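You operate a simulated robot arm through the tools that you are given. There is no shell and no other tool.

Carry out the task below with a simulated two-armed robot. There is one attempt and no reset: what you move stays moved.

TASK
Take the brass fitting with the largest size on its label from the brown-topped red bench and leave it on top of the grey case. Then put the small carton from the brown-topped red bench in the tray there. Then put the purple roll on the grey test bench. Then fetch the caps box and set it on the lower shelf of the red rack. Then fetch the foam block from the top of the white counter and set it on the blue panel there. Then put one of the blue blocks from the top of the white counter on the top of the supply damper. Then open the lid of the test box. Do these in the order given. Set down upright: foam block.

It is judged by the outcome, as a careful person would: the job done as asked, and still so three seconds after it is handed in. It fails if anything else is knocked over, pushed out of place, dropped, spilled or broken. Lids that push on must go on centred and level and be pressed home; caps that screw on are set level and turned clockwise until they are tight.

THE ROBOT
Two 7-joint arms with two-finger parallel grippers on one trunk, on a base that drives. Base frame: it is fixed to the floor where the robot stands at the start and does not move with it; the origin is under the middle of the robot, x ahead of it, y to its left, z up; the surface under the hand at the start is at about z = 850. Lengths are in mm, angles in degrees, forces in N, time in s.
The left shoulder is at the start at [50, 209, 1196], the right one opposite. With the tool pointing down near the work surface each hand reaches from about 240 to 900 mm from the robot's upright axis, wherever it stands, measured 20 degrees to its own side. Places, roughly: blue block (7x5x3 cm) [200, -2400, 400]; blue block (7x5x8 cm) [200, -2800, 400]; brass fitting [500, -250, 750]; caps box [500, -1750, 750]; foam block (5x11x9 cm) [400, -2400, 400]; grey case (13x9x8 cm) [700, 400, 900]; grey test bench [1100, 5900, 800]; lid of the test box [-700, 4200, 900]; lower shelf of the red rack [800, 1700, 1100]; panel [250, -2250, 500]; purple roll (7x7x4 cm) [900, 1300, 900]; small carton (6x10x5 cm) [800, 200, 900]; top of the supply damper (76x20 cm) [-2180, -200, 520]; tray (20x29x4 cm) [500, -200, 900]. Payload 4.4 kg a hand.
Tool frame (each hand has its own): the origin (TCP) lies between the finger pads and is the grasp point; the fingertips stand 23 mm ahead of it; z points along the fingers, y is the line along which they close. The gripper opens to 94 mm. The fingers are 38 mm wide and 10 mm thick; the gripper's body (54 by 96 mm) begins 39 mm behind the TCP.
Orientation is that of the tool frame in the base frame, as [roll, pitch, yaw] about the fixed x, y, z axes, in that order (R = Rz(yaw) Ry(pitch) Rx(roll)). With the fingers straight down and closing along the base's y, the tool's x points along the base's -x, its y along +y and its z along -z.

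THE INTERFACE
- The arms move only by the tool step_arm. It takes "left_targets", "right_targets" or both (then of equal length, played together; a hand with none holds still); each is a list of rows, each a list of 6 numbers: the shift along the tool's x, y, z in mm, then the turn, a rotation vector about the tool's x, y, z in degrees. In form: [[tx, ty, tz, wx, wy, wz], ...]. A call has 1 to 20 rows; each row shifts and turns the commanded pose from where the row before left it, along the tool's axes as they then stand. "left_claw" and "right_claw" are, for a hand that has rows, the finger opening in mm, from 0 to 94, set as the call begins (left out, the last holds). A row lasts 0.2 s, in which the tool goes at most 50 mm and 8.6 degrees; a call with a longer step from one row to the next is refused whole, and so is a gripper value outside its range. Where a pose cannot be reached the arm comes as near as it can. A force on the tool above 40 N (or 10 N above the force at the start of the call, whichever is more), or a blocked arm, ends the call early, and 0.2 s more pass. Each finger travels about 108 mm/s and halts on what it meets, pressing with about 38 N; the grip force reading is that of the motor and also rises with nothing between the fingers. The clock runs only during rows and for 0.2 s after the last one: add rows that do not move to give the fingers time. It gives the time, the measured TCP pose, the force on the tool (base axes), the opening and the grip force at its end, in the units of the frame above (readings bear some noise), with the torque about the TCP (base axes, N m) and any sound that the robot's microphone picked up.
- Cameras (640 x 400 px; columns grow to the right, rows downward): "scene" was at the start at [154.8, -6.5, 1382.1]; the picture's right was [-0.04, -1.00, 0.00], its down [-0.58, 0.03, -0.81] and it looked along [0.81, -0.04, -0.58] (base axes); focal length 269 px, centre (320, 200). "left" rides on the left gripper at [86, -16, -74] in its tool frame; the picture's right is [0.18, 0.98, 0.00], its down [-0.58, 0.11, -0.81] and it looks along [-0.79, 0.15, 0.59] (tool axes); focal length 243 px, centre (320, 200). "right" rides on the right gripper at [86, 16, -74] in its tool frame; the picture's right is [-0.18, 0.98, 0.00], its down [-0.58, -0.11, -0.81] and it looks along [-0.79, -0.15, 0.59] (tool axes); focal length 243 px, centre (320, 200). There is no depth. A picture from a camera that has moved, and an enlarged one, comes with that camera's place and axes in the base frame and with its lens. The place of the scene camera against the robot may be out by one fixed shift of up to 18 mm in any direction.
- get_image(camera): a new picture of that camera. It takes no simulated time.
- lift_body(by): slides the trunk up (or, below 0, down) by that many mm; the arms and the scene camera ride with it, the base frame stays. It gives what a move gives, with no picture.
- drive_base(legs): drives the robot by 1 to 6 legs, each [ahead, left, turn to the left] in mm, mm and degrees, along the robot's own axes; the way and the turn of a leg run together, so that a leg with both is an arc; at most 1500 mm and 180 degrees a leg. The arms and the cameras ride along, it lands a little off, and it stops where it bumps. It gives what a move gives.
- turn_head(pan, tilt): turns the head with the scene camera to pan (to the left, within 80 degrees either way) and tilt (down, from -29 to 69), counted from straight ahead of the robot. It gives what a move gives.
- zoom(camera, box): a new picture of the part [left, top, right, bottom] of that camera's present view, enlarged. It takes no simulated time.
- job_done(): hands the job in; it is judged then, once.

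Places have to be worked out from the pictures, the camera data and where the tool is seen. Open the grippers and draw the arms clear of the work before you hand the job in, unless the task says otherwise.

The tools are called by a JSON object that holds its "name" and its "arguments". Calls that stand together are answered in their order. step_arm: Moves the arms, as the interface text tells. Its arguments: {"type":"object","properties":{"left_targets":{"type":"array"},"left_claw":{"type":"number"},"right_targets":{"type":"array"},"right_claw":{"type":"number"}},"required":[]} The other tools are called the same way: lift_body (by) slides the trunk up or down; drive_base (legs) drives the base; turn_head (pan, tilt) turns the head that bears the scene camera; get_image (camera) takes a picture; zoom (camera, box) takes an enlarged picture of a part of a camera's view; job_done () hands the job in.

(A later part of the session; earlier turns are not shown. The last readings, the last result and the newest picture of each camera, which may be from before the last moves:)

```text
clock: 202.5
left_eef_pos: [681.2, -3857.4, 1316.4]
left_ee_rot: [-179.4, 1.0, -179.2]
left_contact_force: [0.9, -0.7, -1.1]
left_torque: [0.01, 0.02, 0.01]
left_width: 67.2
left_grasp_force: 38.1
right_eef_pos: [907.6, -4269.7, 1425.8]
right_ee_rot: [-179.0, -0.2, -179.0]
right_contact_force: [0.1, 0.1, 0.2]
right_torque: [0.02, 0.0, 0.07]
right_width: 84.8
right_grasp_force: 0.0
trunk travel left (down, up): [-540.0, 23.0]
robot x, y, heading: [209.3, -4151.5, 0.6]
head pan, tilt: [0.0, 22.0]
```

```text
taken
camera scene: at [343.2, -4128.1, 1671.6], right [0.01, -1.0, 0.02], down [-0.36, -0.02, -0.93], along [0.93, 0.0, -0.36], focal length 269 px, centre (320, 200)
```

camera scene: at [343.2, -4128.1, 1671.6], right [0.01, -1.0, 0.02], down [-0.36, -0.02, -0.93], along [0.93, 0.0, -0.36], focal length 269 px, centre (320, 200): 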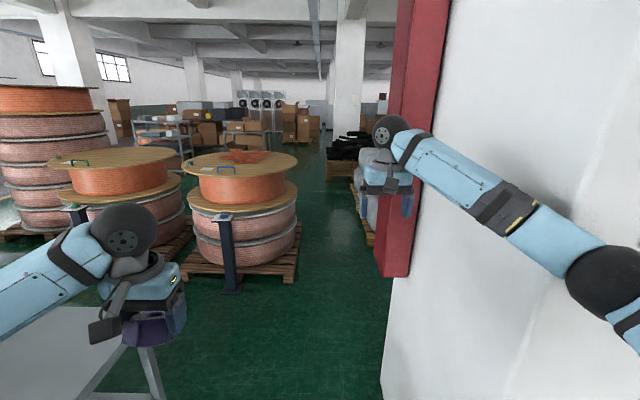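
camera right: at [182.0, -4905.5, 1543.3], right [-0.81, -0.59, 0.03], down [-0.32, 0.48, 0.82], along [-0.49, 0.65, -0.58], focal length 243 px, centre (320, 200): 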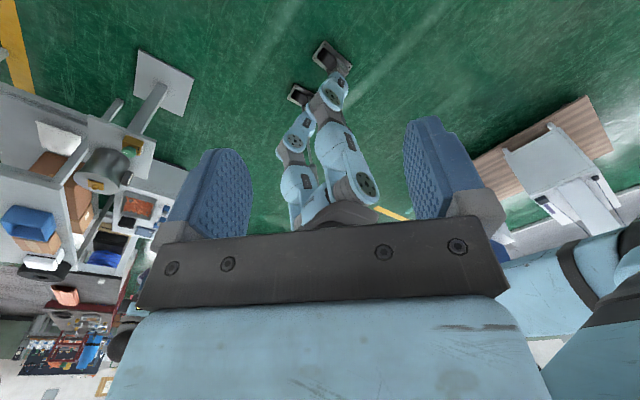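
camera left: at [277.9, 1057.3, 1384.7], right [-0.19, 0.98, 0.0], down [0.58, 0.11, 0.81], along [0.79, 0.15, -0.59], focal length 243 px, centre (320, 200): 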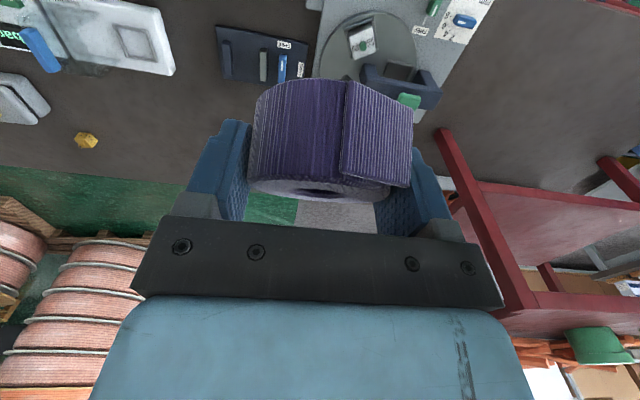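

The right elbow touched the pillar. I back up, stretch the right arm straighter and more to the left, and pass a bit further from the pillar.

{"name": "drive_base", "arguments": {"legs": [[-150, 0, 0]]}}

{"name": "step_arm", "arguments": {"right_targets": [[-15, 40, 0, 0, 0, 0], [-15, 40, 0, 0, 0, 0], [-15, 40, 0, 0, 0, 0], [-15, 40, 0, 0, 0, 0], [-15, 40, 0, 0, 0, 0], [0, 0, 0, 0, 0, 0]]}}

{"name": "turn_head", "arguments": {"pan": -25, "tilt": 30}}

{"name": "get_image", "arguments": {"camera": "scene"}}

```text
clock: 203.8
left_eef_pos: [554.8, -3872.2, 1311.0]
left_ee_rot: [179.8, -0.1, -179.1]
left_contact_force: [-0.1, -0.2, -0.8]
left_torque: [0.0, -0.05, 0.01]
left_width: 66.9
left_grasp_force: 38.2
right_eef_pos: [783.1, -4288.1, 1407.8]
right_ee_rot: [-179.9, -1.6, -178.9]
right_contact_force: [0.5, 0.2, 0.0]
right_torque: [0.01, 0.02, 0.0]
right_width: 85.0
right_grasp_force: 0.1
trunk travel left (down, up): [-540.0, 23.0]
robot x, y, heading: [66.1, -4147.1, 0.5]
head pan, tilt: [0.0, 22.0]
```

```text
clock: 205.2
left_eef_pos: [553.8, -3876.0, 1310.6]
left_ee_rot: [179.6, -0.1, -179.2]
left_contact_force: [-0.2, -0.6, -1.4]
left_torque: [-0.01, 0.05, 0.0]
left_width: 67.1
left_grasp_force: 37.7
right_eef_pos: [850.3, -4092.9, 1401.7]
right_ee_rot: [180.0, -1.5, -178.9]
right_contact_force: [0.1, -0.6, 0.1]
right_torque: [0.03, 0.03, 0.03]
right_width: 85.0
right_grasp_force: 0.0
right hand out of reach, approached as far as the arm can: row 5
trunk travel left (down, up): [-540.0, 23.0]
robot x, y, heading: [62.4, -4145.6, 0.3]
head pan, tilt: [0.0, 22.0]
```

```text
clock: 206.1
left_eef_pos: [554.6, -3872.4, 1311.3]
left_ee_rot: [179.7, 0.0, -179.2]
left_contact_force: [0.1, 0.0, -2.4]
left_torque: [0.0, -0.01, 0.02]
left_width: 66.8
left_grasp_force: 37.6
right_eef_pos: [849.5, -4090.7, 1401.7]
right_ee_rot: [-179.9, -1.5, -178.9]
right_contact_force: [-0.3, 0.3, 0.4]
right_torque: [-0.02, 0.03, -0.01]
right_width: 84.9
right_grasp_force: 0.0
trunk travel left (down, up): [-540.0, 23.0]
robot x, y, heading: [65.4, -4154.4, 0.4]
head pan, tilt: [-25.0, 30.0]
```

```text
taken
camera scene: at [212.7, -4188.1, 1656.0], right [-0.41, -0.91, 0.0], down [-0.45, 0.21, -0.87], along [0.79, -0.36, -0.5], focal length 269 px, centre (320, 200)
```

scene: 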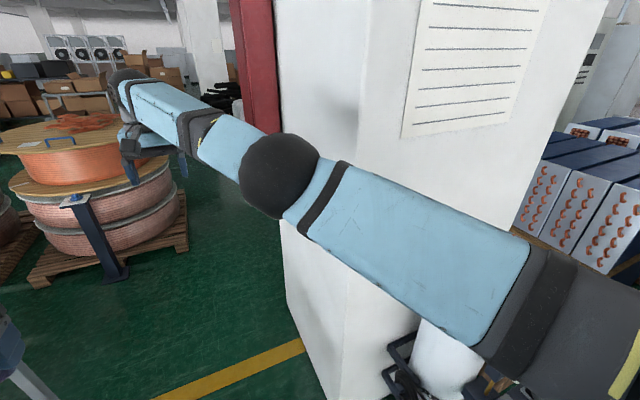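

The right arm is now straight and clear. I pass the pillar in steps: along y≈-4110 past the pedestal, then shifting left away from the red box on the pillar.

{"name": "drive_base", "arguments": {"legs": [[0, 40, 0], [780, 0, 0], [450, 230, 0], [600, 0, 0]]}}

{"name": "turn_head", "arguments": {"pan": 40, "tilt": 22}}

{"name": "get_image", "arguments": {"camera": "scene"}}

```text
clock: 216.5
left_eef_pos: [2371.5, -3604.5, 1311.1]
left_ee_rot: [179.7, -0.1, -179.1]
left_contact_force: [0.8, -0.3, -0.6]
left_torque: [0.01, -0.02, 0.0]
left_width: 67.2
left_grasp_force: 38.1
right_eef_pos: [2666.7, -3821.1, 1403.1]
right_ee_rot: [-179.9, -1.5, -178.8]
right_contact_force: [0.7, 0.1, 0.3]
right_torque: [0.01, -0.01, -0.03]
right_width: 84.8
right_grasp_force: 0.0
trunk travel left (down, up): [-540.0, 23.0]
robot x, y, heading: [1881.3, -3881.9, 0.4]
head pan, tilt: [-25.0, 30.0]
```

```text
clock: 217.8
left_eef_pos: [2373.3, -3605.2, 1310.0]
left_ee_rot: [179.6, -0.1, -179.0]
left_contact_force: [0.6, -0.1, -1.5]
left_torque: [-0.01, 0.0, 0.01]
left_width: 66.7
left_grasp_force: 37.9
right_eef_pos: [2667.5, -3822.4, 1401.9]
right_ee_rot: [-179.9, -1.5, -178.8]
right_contact_force: [-0.1, 0.0, -0.4]
right_torque: [0.02, 0.02, -0.02]
right_width: 84.8
right_grasp_force: 0.1
trunk travel left (down, up): [-540.0, 23.0]
robot x, y, heading: [1880.6, -3878.6, 0.8]
head pan, tilt: [40.0, 22.0]
```

```text
taken
camera scene: at [2020.0, -3822.7, 1668.7], right [0.65, -0.76, 0.0], down [-0.29, -0.24, -0.93], along [0.7, 0.6, -0.37], focal length 269 px, centre (320, 200)
```

scene: 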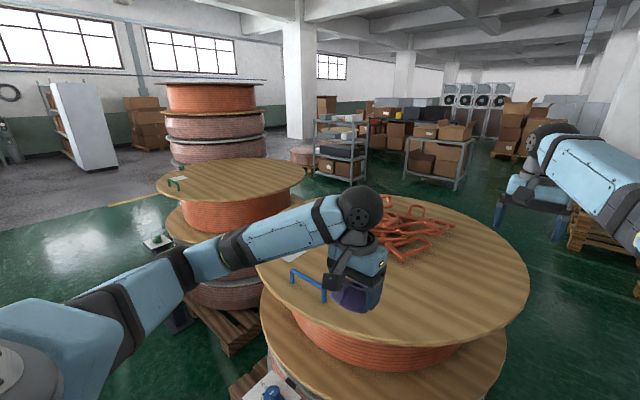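

I'm in the aisle. I tuck the right arm again and turn to face north.

{"name": "step_arm", "arguments": {"right_targets": [[32, -28, 0, 0, 0, 0], [32, -28, 0, 0, 0, 0], [32, -28, 0, 0, 0, 0], [32, -28, 0, 0, 0, 0], [32, -28, 0, 0, 0, 0], [32, -28, 0, 0, 0, 0], [32, -28, 0, 0, 0, 0], [32, -28, 0, 0, 0, 0], [32, -28, 0, 0, 0, 0], [32, -28, 0, 0, 0, 0], [32, -28, 0, 0, 0, 0], [32, -28, 0, 0, 0, 0]]}}

{"name": "drive_base", "arguments": {"legs": [[0, 0, 89.5]]}}

{"name": "turn_head", "arguments": {"pan": 0, "tilt": 20}}

{"name": "get_image", "arguments": {"camera": "scene"}}

```text
clock: 220.4
left_eef_pos: [2370.2, -3606.8, 1312.8]
left_ee_rot: [179.8, 0.2, -179.1]
left_contact_force: [-0.7, 0.1, -1.0]
left_torque: [0.0, -0.01, 0.0]
left_width: 66.9
left_grasp_force: 37.9
right_eef_pos: [2288.3, -4167.2, 1414.4]
right_ee_rot: [180.0, -1.4, -178.8]
right_contact_force: [0.0, -0.5, -0.1]
right_torque: [0.01, -0.04, -0.01]
right_width: 85.2
right_grasp_force: 0.1
trunk travel left (down, up): [-540.0, 23.0]
robot x, y, heading: [1879.0, -3881.4, 0.4]
head pan, tilt: [40.0, 22.0]
```

```text
clock: 224.7
left_eef_pos: [1595.7, -3395.1, 1310.3]
left_ee_rot: [179.7, 0.0, -88.0]
left_contact_force: [-0.5, 0.4, -1.5]
left_torque: [0.02, -0.01, 0.04]
left_width: 66.5
left_grasp_force: 38.2
right_eef_pos: [2160.7, -3466.5, 1413.3]
right_ee_rot: [-179.8, -1.6, -87.7]
right_contact_force: [-0.1, -0.4, 0.9]
right_torque: [-0.03, 0.02, 0.02]
right_width: 85.1
right_grasp_force: 0.0
trunk travel left (down, up): [-540.0, 23.0]
robot x, y, heading: [1879.1, -3883.4, 91.8]
head pan, tilt: [40.0, 22.0]
```

```text
clock: 225.8
left_eef_pos: [1595.6, -3396.6, 1310.9]
left_ee_rot: [179.7, 0.0, -88.0]
left_contact_force: [0.0, 0.4, -1.4]
left_torque: [-0.01, 0.03, -0.01]
left_width: 67.0
left_grasp_force: 38.1
right_eef_pos: [2159.1, -3466.3, 1413.2]
right_ee_rot: [-180.0, -1.5, -87.7]
right_contact_force: [0.0, 0.1, -0.2]
right_torque: [0.02, 0.01, 0.0]
right_width: 85.1
right_grasp_force: 0.1
trunk travel left (down, up): [-540.0, 23.0]
robot x, y, heading: [1884.2, -3880.3, 91.5]
head pan, tilt: [0.0, 20.0]
```

```text
taken
camera scene: at [1877.0, -3723.2, 1672.0], right [1.0, 0.03, 0.0], down [0.01, -0.34, -0.94], along [-0.03, 0.94, -0.34], focal length 269 px, centre (320, 200)
```

scene: 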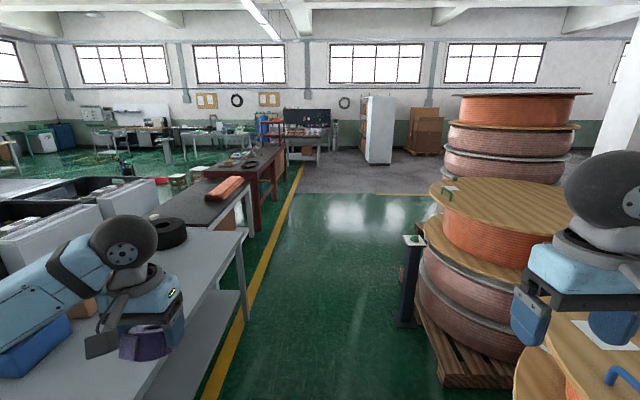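

The aisle is clear to the north. I drive about 6 m north along x≈1880.

{"name": "drive_base", "arguments": {"legs": [[0, 0, -1.5], [1500, 0, 0], [1500, 0, 0], [1500, 0, 0], [1500, 0, 0]]}}

{"name": "turn_head", "arguments": {"pan": 0, "tilt": 22}}

{"name": "get_image", "arguments": {"camera": "scene"}}

{"name": "turn_head", "arguments": {"pan": 40, "tilt": 22}}

{"name": "get_image", "arguments": {"camera": "scene"}}

```text
clock: 254.8
left_eef_pos: [1465.3, 2638.3, 1310.5]
left_ee_rot: [179.7, 0.1, -87.1]
left_contact_force: [-0.5, 0.1, -0.3]
left_torque: [-0.01, -0.04, 0.01]
left_width: 67.0
left_grasp_force: 38.1
right_eef_pos: [2030.9, 2576.8, 1413.0]
right_ee_rot: [-179.9, -1.5, -86.8]
right_contact_force: [1.0, -0.2, -0.3]
right_torque: [-0.02, -0.02, 0.04]
right_width: 85.1
right_grasp_force: 0.0
trunk travel left (down, up): [-540.0, 23.0]
robot x, y, heading: [1761.7, 2154.3, 92.4]
head pan, tilt: [0.0, 20.0]
```

```text
clock: 255.4
left_eef_pos: [1465.7, 2638.7, 1311.4]
left_ee_rot: [179.7, 0.0, -86.9]
left_contact_force: [-0.9, -0.2, -0.3]
left_torque: [0.0, 0.0, 0.0]
left_width: 66.8
left_grasp_force: 38.1
right_eef_pos: [2030.0, 2576.0, 1413.1]
right_ee_rot: [-179.8, -1.5, -86.7]
right_contact_force: [0.7, 0.0, -0.3]
right_torque: [0.0, -0.02, -0.01]
right_width: 85.2
right_grasp_force: 0.1
trunk travel left (down, up): [-540.0, 23.0]
robot x, y, heading: [1762.1, 2153.9, 92.5]
head pan, tilt: [0.0, 22.0]
```

```text
taken
camera scene: at [1751.7, 2315.7, 1668.7], right [1.0, 0.04, 0.0], down [0.02, -0.37, -0.93], along [-0.04, 0.93, -0.37], focal length 269 px, centre (320, 200)
```

scene: 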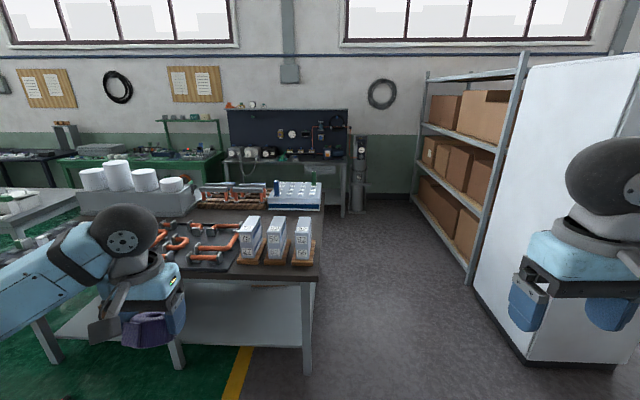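

```text
clock: 256.5
left_eef_pos: [1465.0, 2639.5, 1311.2]
left_ee_rot: [179.8, 0.0, -87.1]
left_contact_force: [0.6, -0.9, -0.9]
left_torque: [0.0, 0.05, -0.01]
left_width: 67.0
left_grasp_force: 38.6
right_eef_pos: [2031.1, 2576.8, 1414.5]
right_ee_rot: [-179.9, -1.5, -86.8]
right_contact_force: [0.9, -0.3, -0.4]
right_torque: [0.02, 0.02, -0.01]
right_width: 85.1
right_grasp_force: 0.0
trunk travel left (down, up): [-540.0, 23.0]
robot x, y, heading: [1758.3, 2156.1, 92.8]
head pan, tilt: [40.0, 22.0]
```

```text
taken
camera scene: at [1693.2, 2291.4, 1668.7], right [0.74, 0.68, 0.0], down [0.25, -0.28, -0.93], along [-0.63, 0.68, -0.37], focal length 269 px, centre (320, 200)
```

scene: 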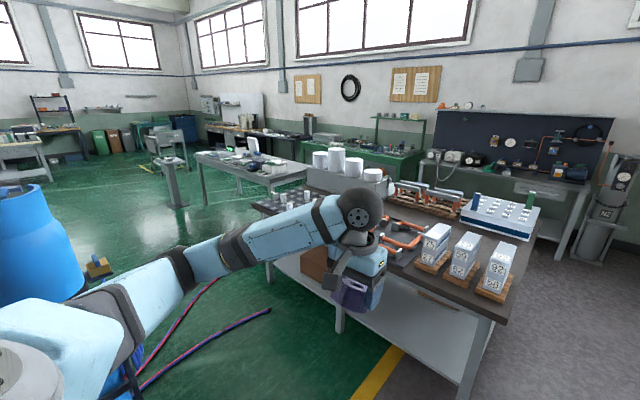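

The test bench (dark gauge panel) is ahead, with a wide passage between table and cabinet. I drive around the table's right end to about (2150, 4750).

{"name": "drive_base", "arguments": {"legs": [[0, 0, -2.5], [1200, -390, 0], [1400, 0, 0]]}}

{"name": "turn_head", "arguments": {"pan": 30, "tilt": 25}}

{"name": "get_image", "arguments": {"camera": "scene"}}

```text
clock: 269.8
left_eef_pos: [1891.6, 5243.2, 1311.0]
left_ee_rot: [179.6, -0.1, -90.1]
left_contact_force: [-0.1, -0.2, -0.9]
left_torque: [0.03, -0.04, -0.02]
left_width: 66.8
left_grasp_force: 38.7
right_eef_pos: [2452.0, 5151.7, 1413.8]
right_ee_rot: [-179.9, -1.6, -89.9]
right_contact_force: [0.3, 0.3, -0.5]
right_torque: [0.02, -0.03, -0.01]
right_width: 85.0
right_grasp_force: 0.0
trunk travel left (down, up): [-540.0, 23.0]
robot x, y, heading: [2161.3, 4746.8, 89.2]
head pan, tilt: [40.0, 22.0]
```

```text
clock: 270.5
left_eef_pos: [1891.2, 5243.2, 1310.4]
left_ee_rot: [179.7, 0.1, -90.0]
left_contact_force: [-0.1, 0.2, 0.0]
left_torque: [0.0, 0.01, 0.02]
left_width: 66.6
left_grasp_force: 37.8
right_eef_pos: [2452.0, 5151.6, 1414.1]
right_ee_rot: [-179.9, -1.5, -90.0]
right_contact_force: [-0.5, -0.3, -0.2]
right_torque: [0.01, 0.04, 0.03]
right_width: 85.0
right_grasp_force: 0.1
trunk travel left (down, up): [-540.0, 23.0]
robot x, y, heading: [2160.0, 4747.5, 89.4]
head pan, tilt: [30.0, 25.0]
```

```text
taken
camera scene: at [2114.4, 4893.0, 1663.9], right [0.87, 0.49, 0.0], down [0.21, -0.37, -0.91], along [-0.45, 0.79, -0.42], focal length 269 px, centre (320, 200)
```

scene: 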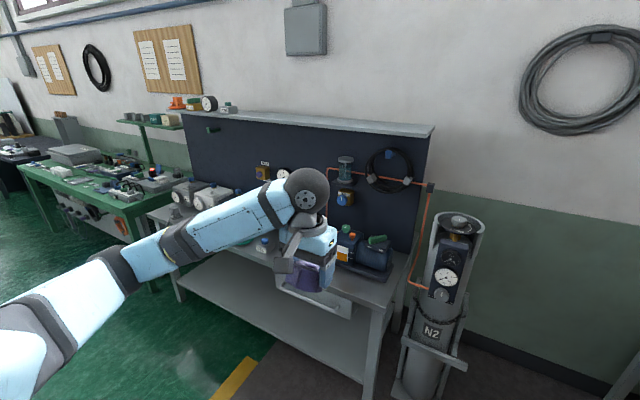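

The test bench front edge is at y≈5690, x from 370 to 1930. I strafe left to x≈1150 and look at its surface for free space.

{"name": "drive_base", "arguments": {"legs": [[0, 1000, 0.6], [250, 0, 0]]}}

{"name": "turn_head", "arguments": {"pan": 0, "tilt": 38}}

{"name": "get_image", "arguments": {"camera": "scene"}}

```text
clock: 273.9
left_eef_pos: [1658.7, 5250.9, 1311.6]
left_ee_rot: [179.5, 0.1, -89.8]
left_contact_force: [-0.5, -0.6, -1.2]
left_torque: [0.02, 0.04, -0.01]
left_width: 66.9
left_grasp_force: 38.0
right_eef_pos: [2220.7, 5157.3, 1415.3]
right_ee_rot: [180.0, -1.2, -89.7]
right_contact_force: [0.1, -0.7, -0.2]
right_torque: [0.04, 0.03, 0.01]
right_width: 85.1
right_grasp_force: 0.0
trunk travel left (down, up): [-540.0, 23.0]
robot x, y, heading: [1929.0, 4757.6, 89.7]
head pan, tilt: [30.0, 25.0]
stopped in leg 1: the robot was blocked; the commanded pose is now the measured one
```

```text
clock: 274.9
left_eef_pos: [1659.0, 5254.4, 1309.9]
left_ee_rot: [179.6, -0.1, -89.8]
left_contact_force: [-0.6, 0.6, -2.2]
left_torque: [-0.01, 0.05, 0.0]
left_width: 66.9
left_grasp_force: 37.6
right_eef_pos: [2219.5, 5161.9, 1414.7]
right_ee_rot: [-180.0, -1.5, -89.7]
right_contact_force: [-0.4, 0.3, -0.9]
right_torque: [0.0, 0.0, 0.01]
right_width: 85.4
right_grasp_force: 0.0
trunk travel left (down, up): [-540.0, 23.0]
robot x, y, heading: [1927.2, 4753.7, 89.4]
head pan, tilt: [0.0, 38.0]
```

```text
taken
camera scene: at [1928.5, 4909.0, 1643.6], right [1.0, -0.01, 0.0], down [0.0, -0.62, -0.79], along [0.0, 0.79, -0.62], focal length 269 px, centre (320, 200)
```

scene: 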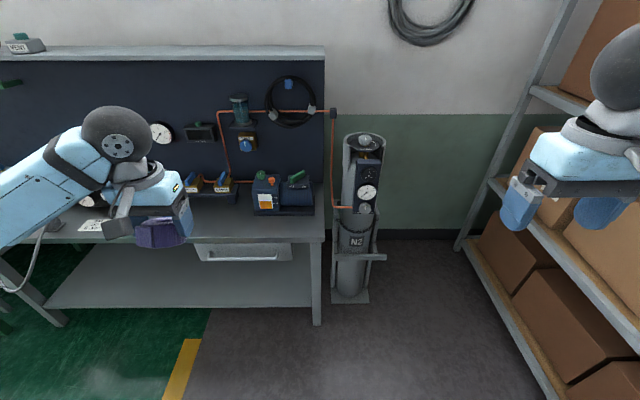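

Blocked again while strafing left. I look to the left and down to find the obstacle.

{"name": "turn_head", "arguments": {"pan": 70, "tilt": 40}}

{"name": "get_image", "arguments": {"camera": "scene"}}

{"name": "turn_head", "arguments": {"pan": 80, "tilt": 20}}

{"name": "get_image", "arguments": {"camera": "scene"}}

```text
clock: 276.3
left_eef_pos: [1659.0, 5253.9, 1309.6]
left_ee_rot: [179.7, 0.0, -89.9]
left_contact_force: [-0.2, -1.0, -1.4]
left_torque: [-0.02, -0.04, 0.04]
left_width: 66.9
left_grasp_force: 38.0
right_eef_pos: [2219.1, 5161.7, 1413.4]
right_ee_rot: [-180.0, -1.5, -89.5]
right_contact_force: [0.4, 0.0, 1.5]
right_torque: [0.0, -0.02, 0.03]
right_width: 85.0
right_grasp_force: 0.2
trunk travel left (down, up): [-540.0, 23.0]
robot x, y, heading: [1930.0, 4758.0, 89.4]
head pan, tilt: [70.0, 40.0]
```

```text
taken
camera scene: at [1848.8, 4852.2, 1640.6], right [0.35, 0.94, 0.0], down [0.6, -0.22, -0.77], along [-0.72, 0.27, -0.64], focal length 269 px, centre (320, 200)
```

scene: 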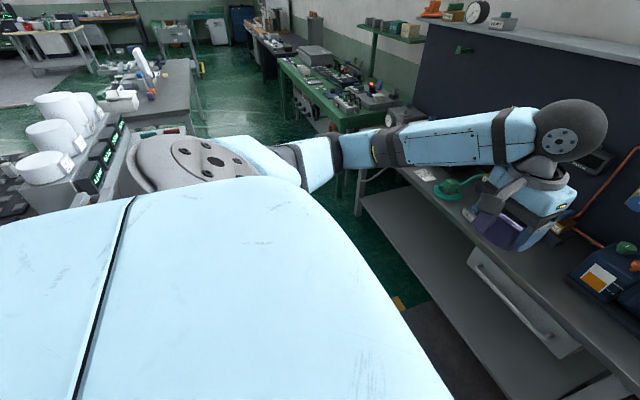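

```text
clock: 277.1
left_eef_pos: [1658.3, 5253.6, 1310.2]
left_ee_rot: [179.7, -0.1, -89.7]
left_contact_force: [0.6, 0.2, -2.2]
left_torque: [-0.03, -0.02, 0.02]
left_width: 66.6
left_grasp_force: 38.4
right_eef_pos: [2219.8, 5161.5, 1414.0]
right_ee_rot: [-179.9, -1.6, -89.7]
right_contact_force: [-0.4, 0.4, 0.5]
right_torque: [-0.03, 0.03, 0.02]
right_width: 84.9
right_grasp_force: 0.1
trunk travel left (down, up): [-540.0, 23.0]
robot x, y, heading: [1927.8, 4758.6, 89.4]
head pan, tilt: [80.0, 20.0]
```

```text
taken
camera scene: at [1836.8, 4839.3, 1671.9], right [0.18, 0.98, 0.0], down [0.34, -0.06, -0.94], along [-0.92, 0.17, -0.34], focal length 269 px, centre (320, 200)
```

scene: 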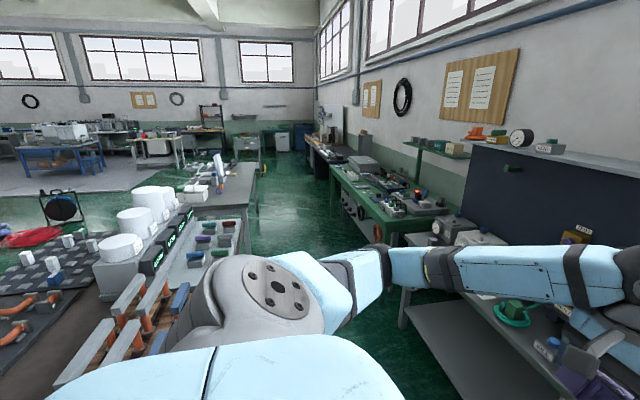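

The cup table's back edge reaches y≈4650, right beside the robot's left leg. I move ahead to y≈5130 first, then strafe left along the test bench.

{"name": "drive_base", "arguments": {"legs": [[0, -40, 0], [380, 0, 0.6], [0, 750, 0]]}}

{"name": "turn_head", "arguments": {"pan": 0, "tilt": 45}}

{"name": "get_image", "arguments": {"camera": "scene"}}

```text
clock: 286.8
left_eef_pos: [942.9, 5627.3, 1310.9]
left_ee_rot: [179.5, -0.2, -89.0]
left_contact_force: [0.2, 1.0, -1.9]
left_torque: [-0.01, 0.02, 0.0]
left_width: 66.9
left_grasp_force: 37.7
right_eef_pos: [1506.5, 5543.0, 1413.7]
right_ee_rot: [180.0, -1.4, -88.9]
right_contact_force: [-0.9, 0.8, 0.7]
right_torque: [-0.02, -0.02, 0.0]
right_width: 84.9
right_grasp_force: 0.1
trunk travel left (down, up): [-540.0, 23.0]
robot x, y, heading: [1220.5, 5134.2, 90.5]
head pan, tilt: [80.0, 20.0]
```

```text
clock: 288.3
left_eef_pos: [943.3, 5626.1, 1309.8]
left_ee_rot: [179.6, -0.2, -89.2]
left_contact_force: [-0.5, -0.5, -1.4]
left_torque: [0.0, -0.01, 0.02]
left_width: 66.7
left_grasp_force: 38.7
right_eef_pos: [1504.5, 5542.6, 1413.7]
right_ee_rot: [-179.9, -1.5, -88.7]
right_contact_force: [-0.3, 1.3, 0.4]
right_torque: [0.02, -0.02, 0.02]
right_width: 85.3
right_grasp_force: 0.2
trunk travel left (down, up): [-540.0, 23.0]
robot x, y, heading: [1221.6, 5132.1, 90.4]
head pan, tilt: [0.0, 45.0]
```

```text
taken
camera scene: at [1218.0, 5281.0, 1633.3], right [1.0, 0.01, 0.0], down [0.01, -0.71, -0.71], along [-0.01, 0.71, -0.71], focal length 269 px, centre (320, 200)
```

scene: 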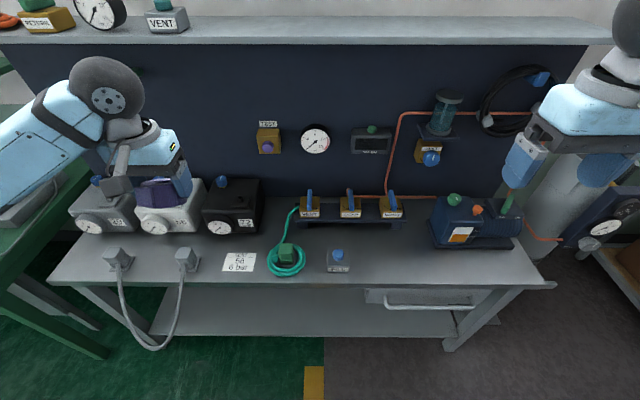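

The free spot on the bench is around (1470, 5820), right of the small block and in front of the valve rack. I strafe right so that the left hand lines up with it.

{"name": "drive_base", "arguments": {"legs": [[0, -480, -0.5]]}}

{"name": "step_arm", "arguments": {"left_targets": [[0, 0, 0, 0, -7.6, 0], [0, 0, 0, 0, -7.6, 0], [0, 0, 0, 0, -7.6, 0], [0, 0, 0, 0, -7.6, 0], [0, 0, 0, 0, 0, 0]]}}

{"name": "turn_head", "arguments": {"pan": 15, "tilt": 45}}

{"name": "get_image", "arguments": {"camera": "scene"}}

{"name": "get_image", "arguments": {"camera": "left"}}

```text
clock: 293.1
left_eef_pos: [1435.0, 5630.1, 1310.3]
left_ee_rot: [179.7, -0.1, -89.7]
left_contact_force: [-0.2, -0.3, -1.4]
left_torque: [-0.03, 0.0, 0.0]
left_width: 66.9
left_grasp_force: 37.8
right_eef_pos: [1996.5, 5539.5, 1415.0]
right_ee_rot: [-179.9, -1.6, -89.5]
right_contact_force: [0.9, -0.4, -0.3]
right_torque: [0.0, -0.02, 0.02]
right_width: 85.1
right_grasp_force: 0.0
trunk travel left (down, up): [-540.0, 23.0]
robot x, y, heading: [1704.8, 5134.5, 89.8]
head pan, tilt: [0.0, 45.0]
```

```text
clock: 294.3
left_eef_pos: [1436.3, 5631.9, 1310.0]
left_ee_rot: [179.6, 30.4, -89.9]
left_contact_force: [1.2, 0.5, -1.2]
left_torque: [-0.04, -0.01, 0.0]
left_width: 67.0
left_grasp_force: 38.0
right_eef_pos: [1996.9, 5540.4, 1413.7]
right_ee_rot: [180.0, -1.5, -89.5]
right_contact_force: [-0.3, 0.9, 0.2]
right_torque: [-0.03, -0.01, 0.01]
right_width: 84.8
right_grasp_force: 0.0
trunk travel left (down, up): [-540.0, 23.0]
robot x, y, heading: [1704.4, 5135.8, 89.8]
head pan, tilt: [0.0, 45.0]
```

```text
clock: 295.1
left_eef_pos: [1435.9, 5630.9, 1310.3]
left_ee_rot: [179.6, 30.3, -90.0]
left_contact_force: [0.2, -0.3, -1.1]
left_torque: [0.0, -0.02, -0.03]
left_width: 66.8
left_grasp_force: 38.2
right_eef_pos: [1995.7, 5539.8, 1413.7]
right_ee_rot: [180.0, -1.4, -89.5]
right_contact_force: [0.5, -0.8, 0.8]
right_torque: [0.0, 0.0, 0.0]
right_width: 85.0
right_grasp_force: 0.1
trunk travel left (down, up): [-540.0, 23.0]
robot x, y, heading: [1709.6, 5135.0, 90.0]
head pan, tilt: [15.0, 45.0]
```

```text
taken
camera scene: at [1685.7, 5279.1, 1633.3], right [0.97, 0.25, 0.0], down [0.18, -0.68, -0.71], along [-0.18, 0.68, -0.71], focal length 269 px, centre (320, 200)
```

scene: 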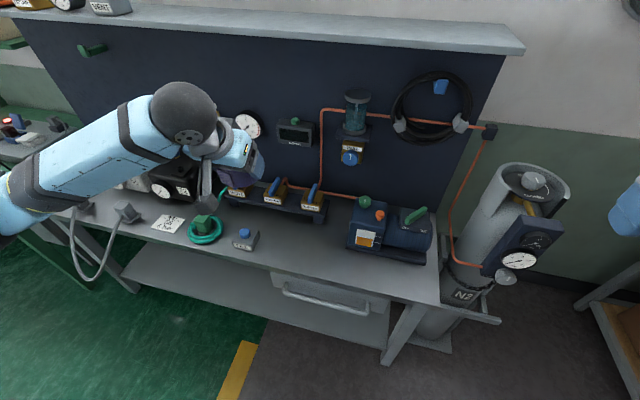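

```text
taken
camera left: at [1452.2, 5518.9, 1330.9], right [-0.98, -0.16, -0.09], down [-0.1, 0.09, 0.99], along [-0.15, 0.98, -0.11], focal length 243 px, centre (320, 200)
```

left: 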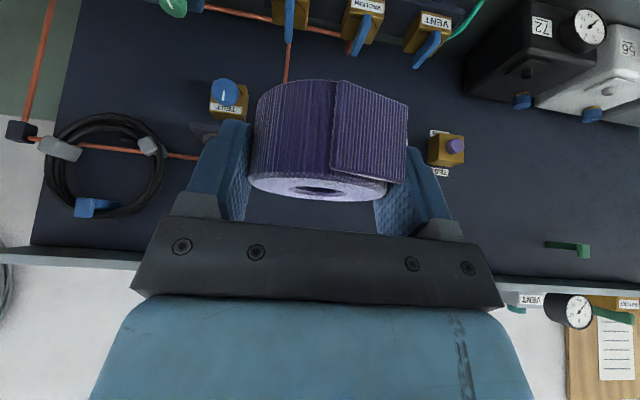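

The free spot centre is about (1465, 5817). I lower the roll toward it along the tilted tool axis, stopping about 90 mm above.

{"name": "step_arm", "arguments": {"left_targets": [[3, -2.7, 45, 0, 0, 0], [3, -2.7, 45, 0, 0, 0], [3, -2.7, 45, 0, 0, 0], [3, -2.7, 45, 0, 0, 0], [3, -2.7, 45, 0, 0, 0], [3, -2.7, 45, 0, 0, 0], [3, -2.7, 45, 0, 0, 0], [3, -2.7, 45, 0, 0, 0], [2, -2.4, 45, 0, 0, 0], [0, 0, 0, 0, 0, 0]]}}

{"name": "get_image", "arguments": {"camera": "scene"}}

{"name": "get_image", "arguments": {"camera": "left"}}

```text
clock: 297.2
left_eef_pos: [1454.8, 5811.1, 948.8]
left_ee_rot: [179.6, 30.3, -89.9]
left_contact_force: [0.3, 0.2, -1.3]
left_torque: [-0.01, 0.0, 0.0]
left_width: 67.2
left_grasp_force: 38.0
right_eef_pos: [1996.3, 5539.0, 1414.3]
right_ee_rot: [-179.9, -1.4, -89.5]
right_contact_force: [-0.2, -1.4, 0.3]
right_torque: [0.01, 0.02, 0.01]
right_width: 84.8
right_grasp_force: 0.0
trunk travel left (down, up): [-540.0, 23.0]
robot x, y, heading: [1707.7, 5138.0, 89.9]
head pan, tilt: [15.0, 45.0]
```

```text
taken
camera scene: at [1685.3, 5278.4, 1633.4], right [0.97, 0.25, 0.0], down [0.18, -0.68, -0.71], along [-0.18, 0.68, -0.71], focal length 269 px, centre (320, 200)
```

scene: 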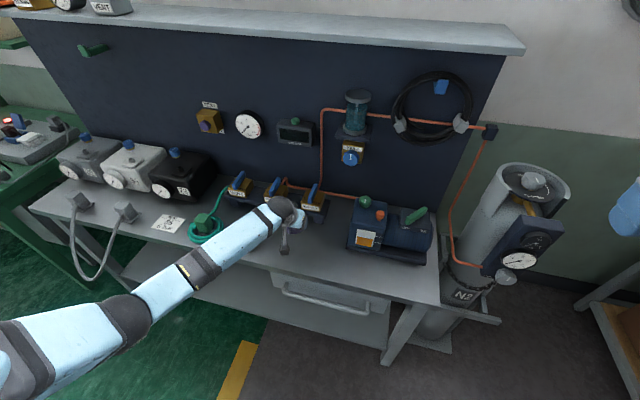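

```text
taken
camera left: at [1471.3, 5699.2, 967.8], right [-0.98, -0.16, -0.09], down [-0.1, 0.09, 0.99], along [-0.15, 0.98, -0.11], focal length 243 px, centre (320, 200)
```

left: 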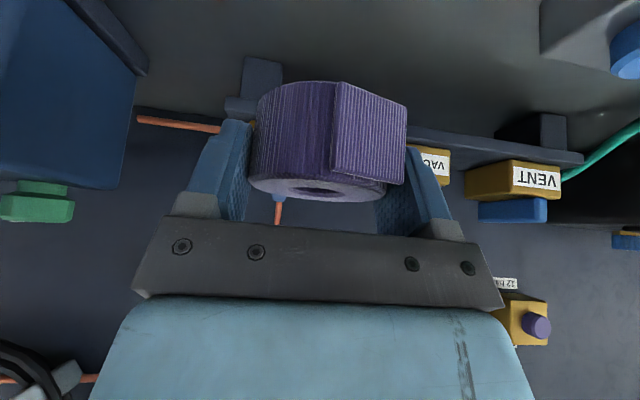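

Position looks clear of the rack and the pump. I lower straight down (combined tool axes) toward the bench, then creep to contact.

{"name": "step_arm", "arguments": {"left_targets": [[17.7, 0, 30.2, 0, 0, 0], [15.1, 0, 25.9, 0, 0, 0], [0, 0, 0, 0, 0, 0]]}}

{"name": "zoom", "arguments": {"camera": "scene", "box": [200, 150, 380, 290]}}

{"name": "get_image", "arguments": {"camera": "left"}}

```text
clock: 298.1
left_eef_pos: [1454.2, 5809.7, 880.7]
left_ee_rot: [179.6, 30.3, -89.8]
left_contact_force: [-0.6, 0.2, -0.7]
left_torque: [-0.05, 0.01, -0.02]
left_width: 66.7
left_grasp_force: 38.1
right_eef_pos: [1995.7, 5539.7, 1413.9]
right_ee_rot: [-179.9, -1.4, -89.5]
right_contact_force: [-0.5, 0.6, 0.2]
right_torque: [-0.01, -0.02, -0.02]
right_width: 85.0
right_grasp_force: 0.1
trunk travel left (down, up): [-540.0, 23.0]
robot x, y, heading: [1699.2, 5132.7, 89.8]
head pan, tilt: [15.0, 45.0]
```

```text
2.86 times, centred on (290, 220) of scene
camera zoom: at [1685.5, 5278.9, 1633.3], right [0.97, 0.25, 0.0], down [0.18, -0.68, -0.71], along [-0.18, 0.68, -0.71], focal length 770 px, centre (406, 143)
```

zoom: 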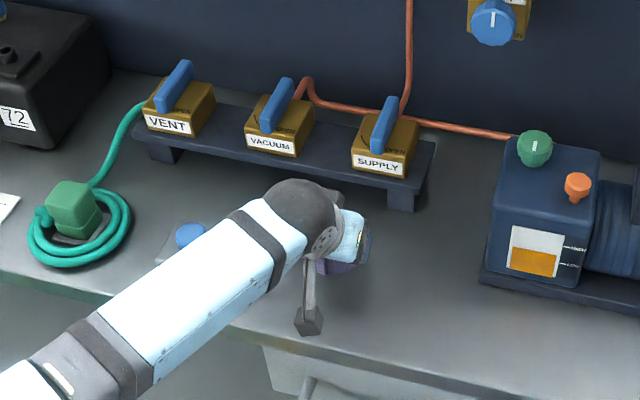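

```text
taken
camera left: at [1470.6, 5699.0, 901.7], right [-0.98, -0.16, -0.09], down [-0.1, 0.09, 0.99], along [-0.15, 0.98, -0.11], focal length 243 px, centre (320, 200)
```

left: 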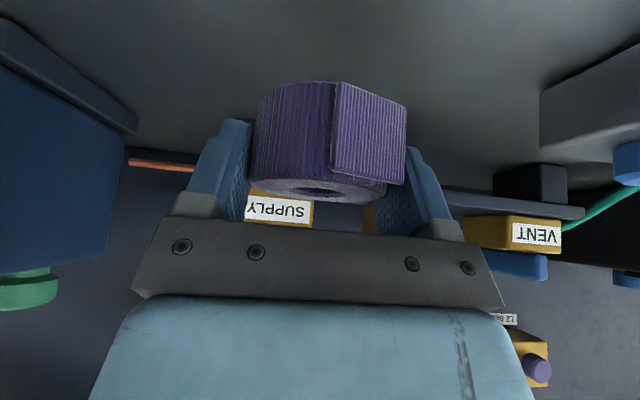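

Still above the surface. I go down in 5 mm steps while watching the force.

{"name": "step_arm", "arguments": {"left_targets": [[2.5, 0, 4.3, 0, 0, 0], [2.5, 0, 4.3, 0, 0, 0], [2.5, 0, 4.3, 0, 0, 0], [0, 0, 0, 0, 0, 0]]}}

{"name": "get_image", "arguments": {"camera": "left"}}

```text
clock: 299.1
left_eef_pos: [1454.2, 5811.9, 867.4]
left_ee_rot: [179.6, 30.4, -89.9]
left_contact_force: [0.2, 0.2, -0.6]
left_torque: [-0.06, -0.05, 0.0]
left_width: 66.7
left_grasp_force: 37.6
right_eef_pos: [1995.8, 5540.3, 1413.6]
right_ee_rot: [-180.0, -1.5, -89.5]
right_contact_force: [-0.2, 0.5, -0.6]
right_torque: [0.02, -0.01, 0.01]
right_width: 84.9
right_grasp_force: 0.1
trunk travel left (down, up): [-540.0, 23.0]
robot x, y, heading: [1706.2, 5135.3, 89.5]
head pan, tilt: [15.0, 45.0]
```

```text
taken
camera left: at [1471.8, 5700.1, 887.2], right [-0.98, -0.16, -0.09], down [-0.1, 0.09, 0.99], along [-0.15, 0.98, -0.11], focal length 243 px, centre (320, 200)
```

left: 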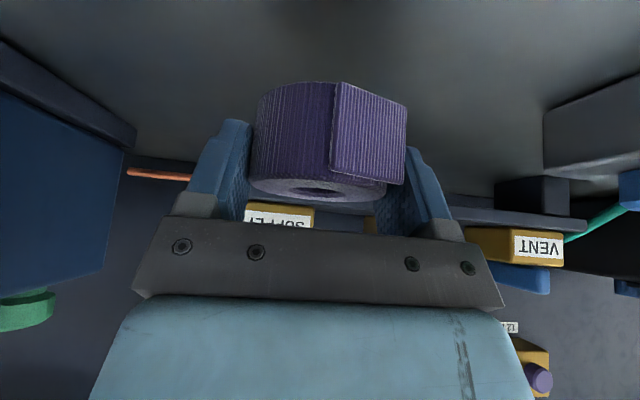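

{"name": "step_arm", "arguments": {"left_targets": [[2, 0, 3.5, 0, 0, 0], [2, 0, 3.5, 0, 0, 0], [0, 0, 0, 0, 0, 0]]}}

{"name": "step_arm", "arguments": {"left_targets": [[1.5, 0, 2.6, 0, 0, 0], [0, 0, 0, 0, 0, 0]]}}

{"name": "step_arm", "arguments": {"left_targets": [[1.5, 0, 2.6, 0, 0, 0], [0, 0, 0, 0, 0, 0]]}}

{"name": "get_image", "arguments": {"camera": "left"}}

```text
clock: 299.9
left_eef_pos: [1455.8, 5813.1, 859.4]
left_ee_rot: [179.5, 30.3, -90.0]
left_contact_force: [0.2, 0.8, -0.6]
left_torque: [-0.02, 0.06, 0.02]
left_width: 66.7
left_grasp_force: 37.9
right_eef_pos: [1996.1, 5540.8, 1414.7]
right_ee_rot: [-179.9, -1.6, -89.5]
right_contact_force: [-1.4, 0.4, 0.4]
right_torque: [-0.01, 0.02, 0.03]
right_width: 85.1
right_grasp_force: 0.0
trunk travel left (down, up): [-540.0, 23.0]
robot x, y, heading: [1708.7, 5135.1, 89.8]
head pan, tilt: [15.0, 45.0]
```

```text
clock: 300.4
left_eef_pos: [1455.5, 5813.1, 855.2]
left_ee_rot: [179.6, 30.3, -89.9]
left_contact_force: [0.5, 0.1, -1.3]
left_torque: [0.0, -0.02, -0.02]
left_width: 67.0
left_grasp_force: 38.7
right_eef_pos: [1996.6, 5539.8, 1414.3]
right_ee_rot: [-180.0, -1.6, -89.6]
right_contact_force: [-0.6, 0.4, -0.1]
right_torque: [-0.01, 0.02, -0.03]
right_width: 85.2
right_grasp_force: 0.1
trunk travel left (down, up): [-540.0, 23.0]
robot x, y, heading: [1708.4, 5138.2, 89.7]
head pan, tilt: [15.0, 45.0]
```

```text
clock: 301.1
left_eef_pos: [1454.9, 5813.6, 853.3]
left_ee_rot: [179.6, 30.4, -89.9]
left_contact_force: [0.5, 0.4, -1.4]
left_torque: [0.02, 0.02, -0.01]
left_width: 66.7
left_grasp_force: 38.3
right_eef_pos: [1996.5, 5539.6, 1413.1]
right_ee_rot: [-180.0, -1.5, -89.5]
right_contact_force: [0.1, 0.8, 0.1]
right_torque: [0.04, -0.02, -0.04]
right_width: 85.1
right_grasp_force: 0.1
trunk travel left (down, up): [-540.0, 23.0]
robot x, y, heading: [1707.1, 5134.5, 89.8]
head pan, tilt: [15.0, 45.0]
```

```text
taken
camera left: at [1471.8, 5701.8, 873.6], right [-0.98, -0.16, -0.09], down [-0.1, 0.09, 0.99], along [-0.15, 0.98, -0.11], focal length 243 px, centre (320, 200)
```

left: 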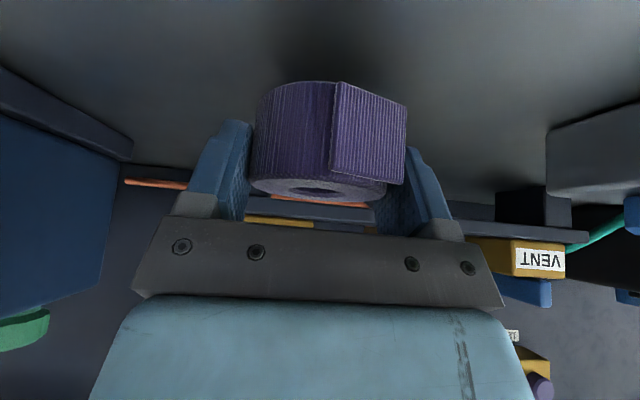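

A contact shadow appears; still no contact force. I continue in 3 mm steps.

{"name": "step_arm", "arguments": {"left_targets": [[1.5, 0, 2.6, 0, 0, 0], [1.5, 0, 2.6, 0, 0, 0], [0, 0, 0, 0, 0, 0]]}}

{"name": "step_arm", "arguments": {"left_targets": [[1.5, 0, 2.6, 0, 0, 0], [0, 0, 0, 0, 0, 0]]}}

{"name": "step_arm", "arguments": {"left_targets": [[1.5, 0, 2.6, 0, 0, 0], [0, 0, 0, 0, 0, 0]]}}

{"name": "get_image", "arguments": {"camera": "left"}}

```text
clock: 301.9
left_eef_pos: [1456.2, 5813.3, 848.3]
left_ee_rot: [179.6, 30.3, -89.9]
left_contact_force: [-0.1, -0.7, -1.8]
left_torque: [0.0, 0.0, -0.02]
left_width: 66.9
left_grasp_force: 37.8
right_eef_pos: [1997.1, 5540.1, 1415.0]
right_ee_rot: [-179.9, -1.5, -89.5]
right_contact_force: [0.6, 0.2, 0.7]
right_torque: [-0.01, 0.0, 0.01]
right_width: 85.2
right_grasp_force: 0.1
trunk travel left (down, up): [-540.0, 23.0]
robot x, y, heading: [1705.2, 5136.3, 89.6]
head pan, tilt: [15.0, 45.0]
```

```text
clock: 302.4
left_eef_pos: [1454.6, 5813.5, 844.4]
left_ee_rot: [179.6, 30.2, -89.8]
left_contact_force: [-0.6, 0.1, -1.4]
left_torque: [-0.04, -0.02, 0.0]
left_width: 66.8
left_grasp_force: 37.9
right_eef_pos: [1996.3, 5540.3, 1413.3]
right_ee_rot: [-179.9, -1.5, -89.4]
right_contact_force: [0.7, -0.1, 1.3]
right_torque: [-0.01, -0.02, -0.01]
right_width: 84.8
right_grasp_force: 0.0
trunk travel left (down, up): [-540.0, 23.0]
robot x, y, heading: [1703.5, 5136.0, 89.6]
head pan, tilt: [15.0, 45.0]
```

```text
clock: 303.1
left_eef_pos: [1455.2, 5812.3, 843.6]
left_ee_rot: [179.6, 30.4, -89.9]
left_contact_force: [0.2, -1.1, -1.2]
left_torque: [-0.04, -0.01, 0.01]
left_width: 66.8
left_grasp_force: 37.5
right_eef_pos: [1996.9, 5539.8, 1413.7]
right_ee_rot: [-179.9, -1.5, -89.5]
right_contact_force: [0.4, -0.5, -0.2]
right_torque: [0.01, -0.03, 0.03]
right_width: 84.9
right_grasp_force: 0.1
trunk travel left (down, up): [-540.0, 23.0]
robot x, y, heading: [1706.1, 5133.7, 90.0]
head pan, tilt: [15.0, 45.0]
```

```text
taken
camera left: at [1471.7, 5701.3, 861.9], right [-0.98, -0.16, -0.09], down [-0.1, 0.09, 0.99], along [-0.15, 0.98, -0.11], focal length 243 px, centre (320, 200)
```

left: 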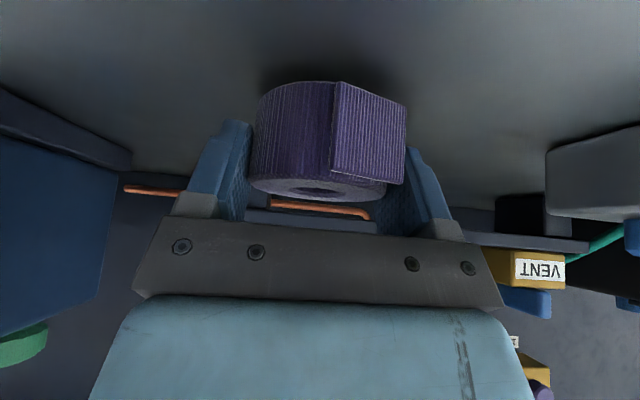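

The contact shadow is nearly at the roll. I continue with 2–3 mm steps.

{"name": "step_arm", "arguments": {"left_targets": [[1.2, 0, 2.1, 0, 0, 0], [0, 0, 0, 0, 0, 0]]}}

{"name": "step_arm", "arguments": {"left_targets": [[1.2, 0, 2.1, 0, 0, 0], [0, 0, 0, 0, 0, 0]]}}

{"name": "step_arm", "arguments": {"left_targets": [[1.2, 0, 2.1, 0, 0, 0], [0, 0, 0, 0, 0, 0]]}}

{"name": "get_image", "arguments": {"camera": "left"}}

```text
clock: 303.6
left_eef_pos: [1454.5, 5812.4, 837.9]
left_ee_rot: [179.5, 30.3, -89.9]
left_contact_force: [-0.2, -0.4, -0.5]
left_torque: [-0.04, -0.02, -0.01]
left_width: 66.7
left_grasp_force: 38.0
right_eef_pos: [1996.6, 5539.4, 1413.9]
right_ee_rot: [-179.9, -1.5, -89.5]
right_contact_force: [0.5, -0.7, 1.3]
right_torque: [-0.02, -0.01, 0.0]
right_width: 85.0
right_grasp_force: 0.1
trunk travel left (down, up): [-540.0, 23.0]
robot x, y, heading: [1706.1, 5135.2, 89.9]
head pan, tilt: [15.0, 45.0]
```

```text
clock: 304.2
left_eef_pos: [1455.2, 5812.3, 836.3]
left_ee_rot: [179.6, 30.3, -89.9]
left_contact_force: [0.3, 0.8, -1.5]
left_torque: [0.03, 0.0, 0.01]
left_width: 67.0
left_grasp_force: 38.0
right_eef_pos: [1996.7, 5540.1, 1413.4]
right_ee_rot: [-179.9, -1.5, -89.5]
right_contact_force: [-0.6, 0.0, 0.3]
right_torque: [-0.01, -0.04, 0.01]
right_width: 85.0
right_grasp_force: 0.1
trunk travel left (down, up): [-540.0, 23.0]
robot x, y, heading: [1707.6, 5136.3, 89.8]
head pan, tilt: [15.0, 45.0]
```

```text
clock: 304.9
left_eef_pos: [1454.9, 5813.7, 836.0]
left_ee_rot: [179.6, 30.5, -89.9]
left_contact_force: [-2.2, -1.3, 12.6]
left_torque: [-0.31, -0.11, -0.03]
left_width: 66.7
left_grasp_force: 38.8
right_eef_pos: [1997.5, 5537.9, 1415.0]
right_ee_rot: [-180.0, -1.4, -89.4]
right_contact_force: [0.2, -0.5, -0.3]
right_torque: [-0.02, 0.0, 0.03]
right_width: 84.9
right_grasp_force: 0.0
trunk travel left (down, up): [-540.0, 23.0]
robot x, y, heading: [1703.0, 5136.4, 89.9]
head pan, tilt: [15.0, 45.0]
```

```text
taken
camera left: at [1471.7, 5701.5, 856.3], right [-0.98, -0.16, -0.09], down [-0.1, 0.09, 0.99], along [-0.16, 0.98, -0.11], focal length 243 px, centre (320, 200)
```

left: 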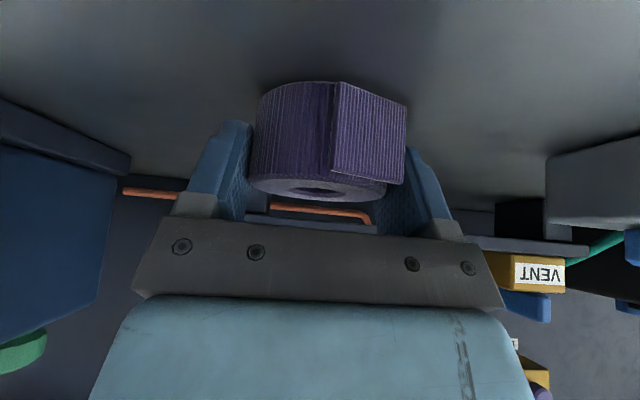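

Contact at 12.6 N. I open the fingers and withdraw along the finger axis.

{"name": "step_arm", "arguments": {"left_targets": [[0, 0, 0, 0, 0, 0], [0, 0, 0, 0, 0, 0], [0, 0, 0, 0, 0, 0]], "left_claw": 94}}

{"name": "step_arm", "arguments": {"left_targets": [[0, 0, -15, 0, 0, 0], [0, 0, -30, 0, 0, 0], [0, 0, -40, 0, 0, 0], [0, 0, -40, 0, 0, 0], [0, 0, 0, 0, 0, 0]]}}

{"name": "get_image", "arguments": {"camera": "left"}}

{"name": "zoom", "arguments": {"camera": "scene", "box": [200, 150, 380, 290]}}

```text
clock: 305.6
left_eef_pos: [1455.0, 5813.6, 833.7]
left_ee_rot: [179.7, 30.3, -89.9]
left_contact_force: [-0.9, -0.1, -0.1]
left_torque: [0.01, 0.0, -0.02]
left_width: 94.0
left_grasp_force: 0.1
right_eef_pos: [1997.3, 5539.9, 1414.3]
right_ee_rot: [-179.9, -1.5, -89.6]
right_contact_force: [-0.6, 0.3, -1.2]
right_torque: [-0.03, 0.0, 0.04]
right_width: 84.7
right_grasp_force: 0.0
trunk travel left (down, up): [-540.0, 23.0]
robot x, y, heading: [1705.2, 5135.4, 89.8]
head pan, tilt: [15.0, 45.0]
```

```text
clock: 306.9
left_eef_pos: [1457.3, 5750.8, 943.1]
left_ee_rot: [179.6, 30.2, -89.9]
left_contact_force: [0.4, 0.2, -0.2]
left_torque: [0.01, -0.03, -0.01]
left_width: 93.8
left_grasp_force: 0.0
right_eef_pos: [1996.5, 5539.8, 1415.1]
right_ee_rot: [-179.9, -1.5, -89.5]
right_contact_force: [0.7, 0.1, -0.4]
right_torque: [-0.03, -0.01, 0.01]
right_width: 84.9
right_grasp_force: 0.1
trunk travel left (down, up): [-540.0, 23.0]
robot x, y, heading: [1707.2, 5135.3, 89.7]
head pan, tilt: [15.0, 45.0]
```

```text
taken
camera left: at [1473.4, 5639.0, 962.6], right [-0.98, -0.16, -0.09], down [-0.1, 0.1, 0.99], along [-0.15, 0.98, -0.11], focal length 243 px, centre (320, 200)
```

left: 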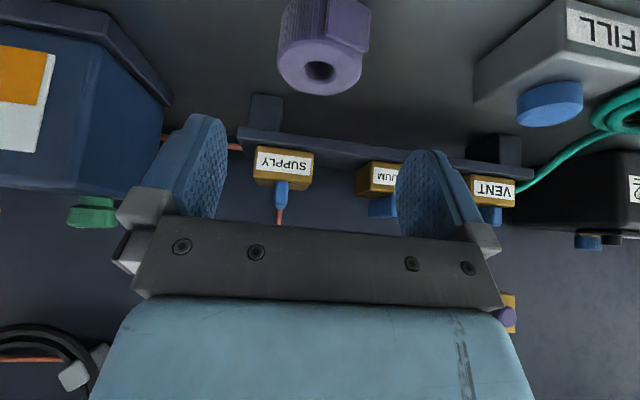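

```text
2.86 times, centred on (290, 220) of scene
camera zoom: at [1685.7, 5279.7, 1633.2], right [0.97, 0.25, 0.0], down [0.18, -0.68, -0.71], along [-0.18, 0.68, -0.71], focal length 770 px, centre (406, 143)
```

zoom: 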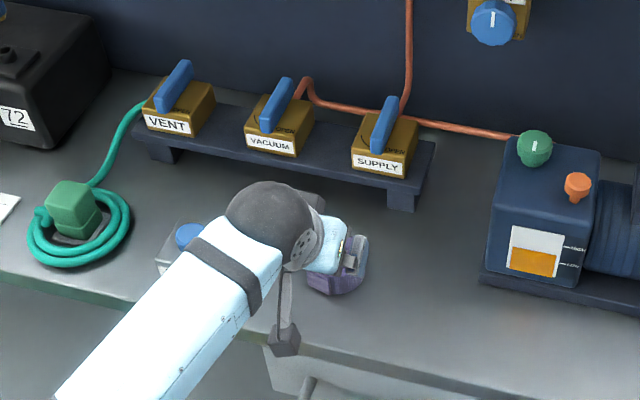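

The roll rests flat on the test bench. I retract the left arm, set it upright, and check the roll again.

{"name": "step_arm", "arguments": {"left_targets": [[0, 0, -45, 0, 0, 0], [0, 0, -45, 0, 0, 0], [0, 0, -45, 0, 0, 0], [0, 0, -45, 0, 0, 0], [0, 0, -45, 0, 0, 0], [0, 0, -45, 0, 0, 0], [0, 0, -45, 0, 0, 0], [0, 0, -45, 0, 0, 0], [0, 0, 0, 0, 7.6, 0], [0, 0, 0, 0, 7.6, 0], [0, 0, 0, 0, 7.6, 0], [0, 0, 0, 0, 7.5, 0], [0, 0, 0, 0, 0, 0]]}}

{"name": "zoom", "arguments": {"camera": "scene", "box": [200, 150, 380, 290]}}

```text
clock: 309.6
left_eef_pos: [1459.5, 5568.3, 1253.4]
left_ee_rot: [179.6, -0.1, -89.7]
left_contact_force: [-0.2, -0.1, 0.2]
left_torque: [-0.03, -0.02, -0.02]
left_width: 94.0
left_grasp_force: 0.1
right_eef_pos: [1997.3, 5538.5, 1413.3]
right_ee_rot: [-180.0, -1.4, -89.5]
right_contact_force: [0.3, -0.8, -0.3]
right_torque: [0.01, 0.0, 0.01]
right_width: 84.9
right_grasp_force: 0.0
trunk travel left (down, up): [-540.0, 23.0]
robot x, y, heading: [1707.0, 5130.9, 89.9]
head pan, tilt: [15.0, 45.0]
```

```text
2.86 times, centred on (290, 220) of scene
camera zoom: at [1686.3, 5278.5, 1633.4], right [0.97, 0.25, 0.0], down [0.18, -0.68, -0.71], along [-0.18, 0.68, -0.71], focal length 770 px, centre (406, 143)
```

zoom: 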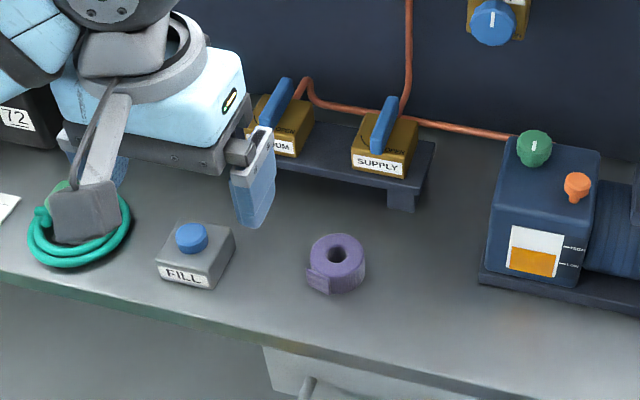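

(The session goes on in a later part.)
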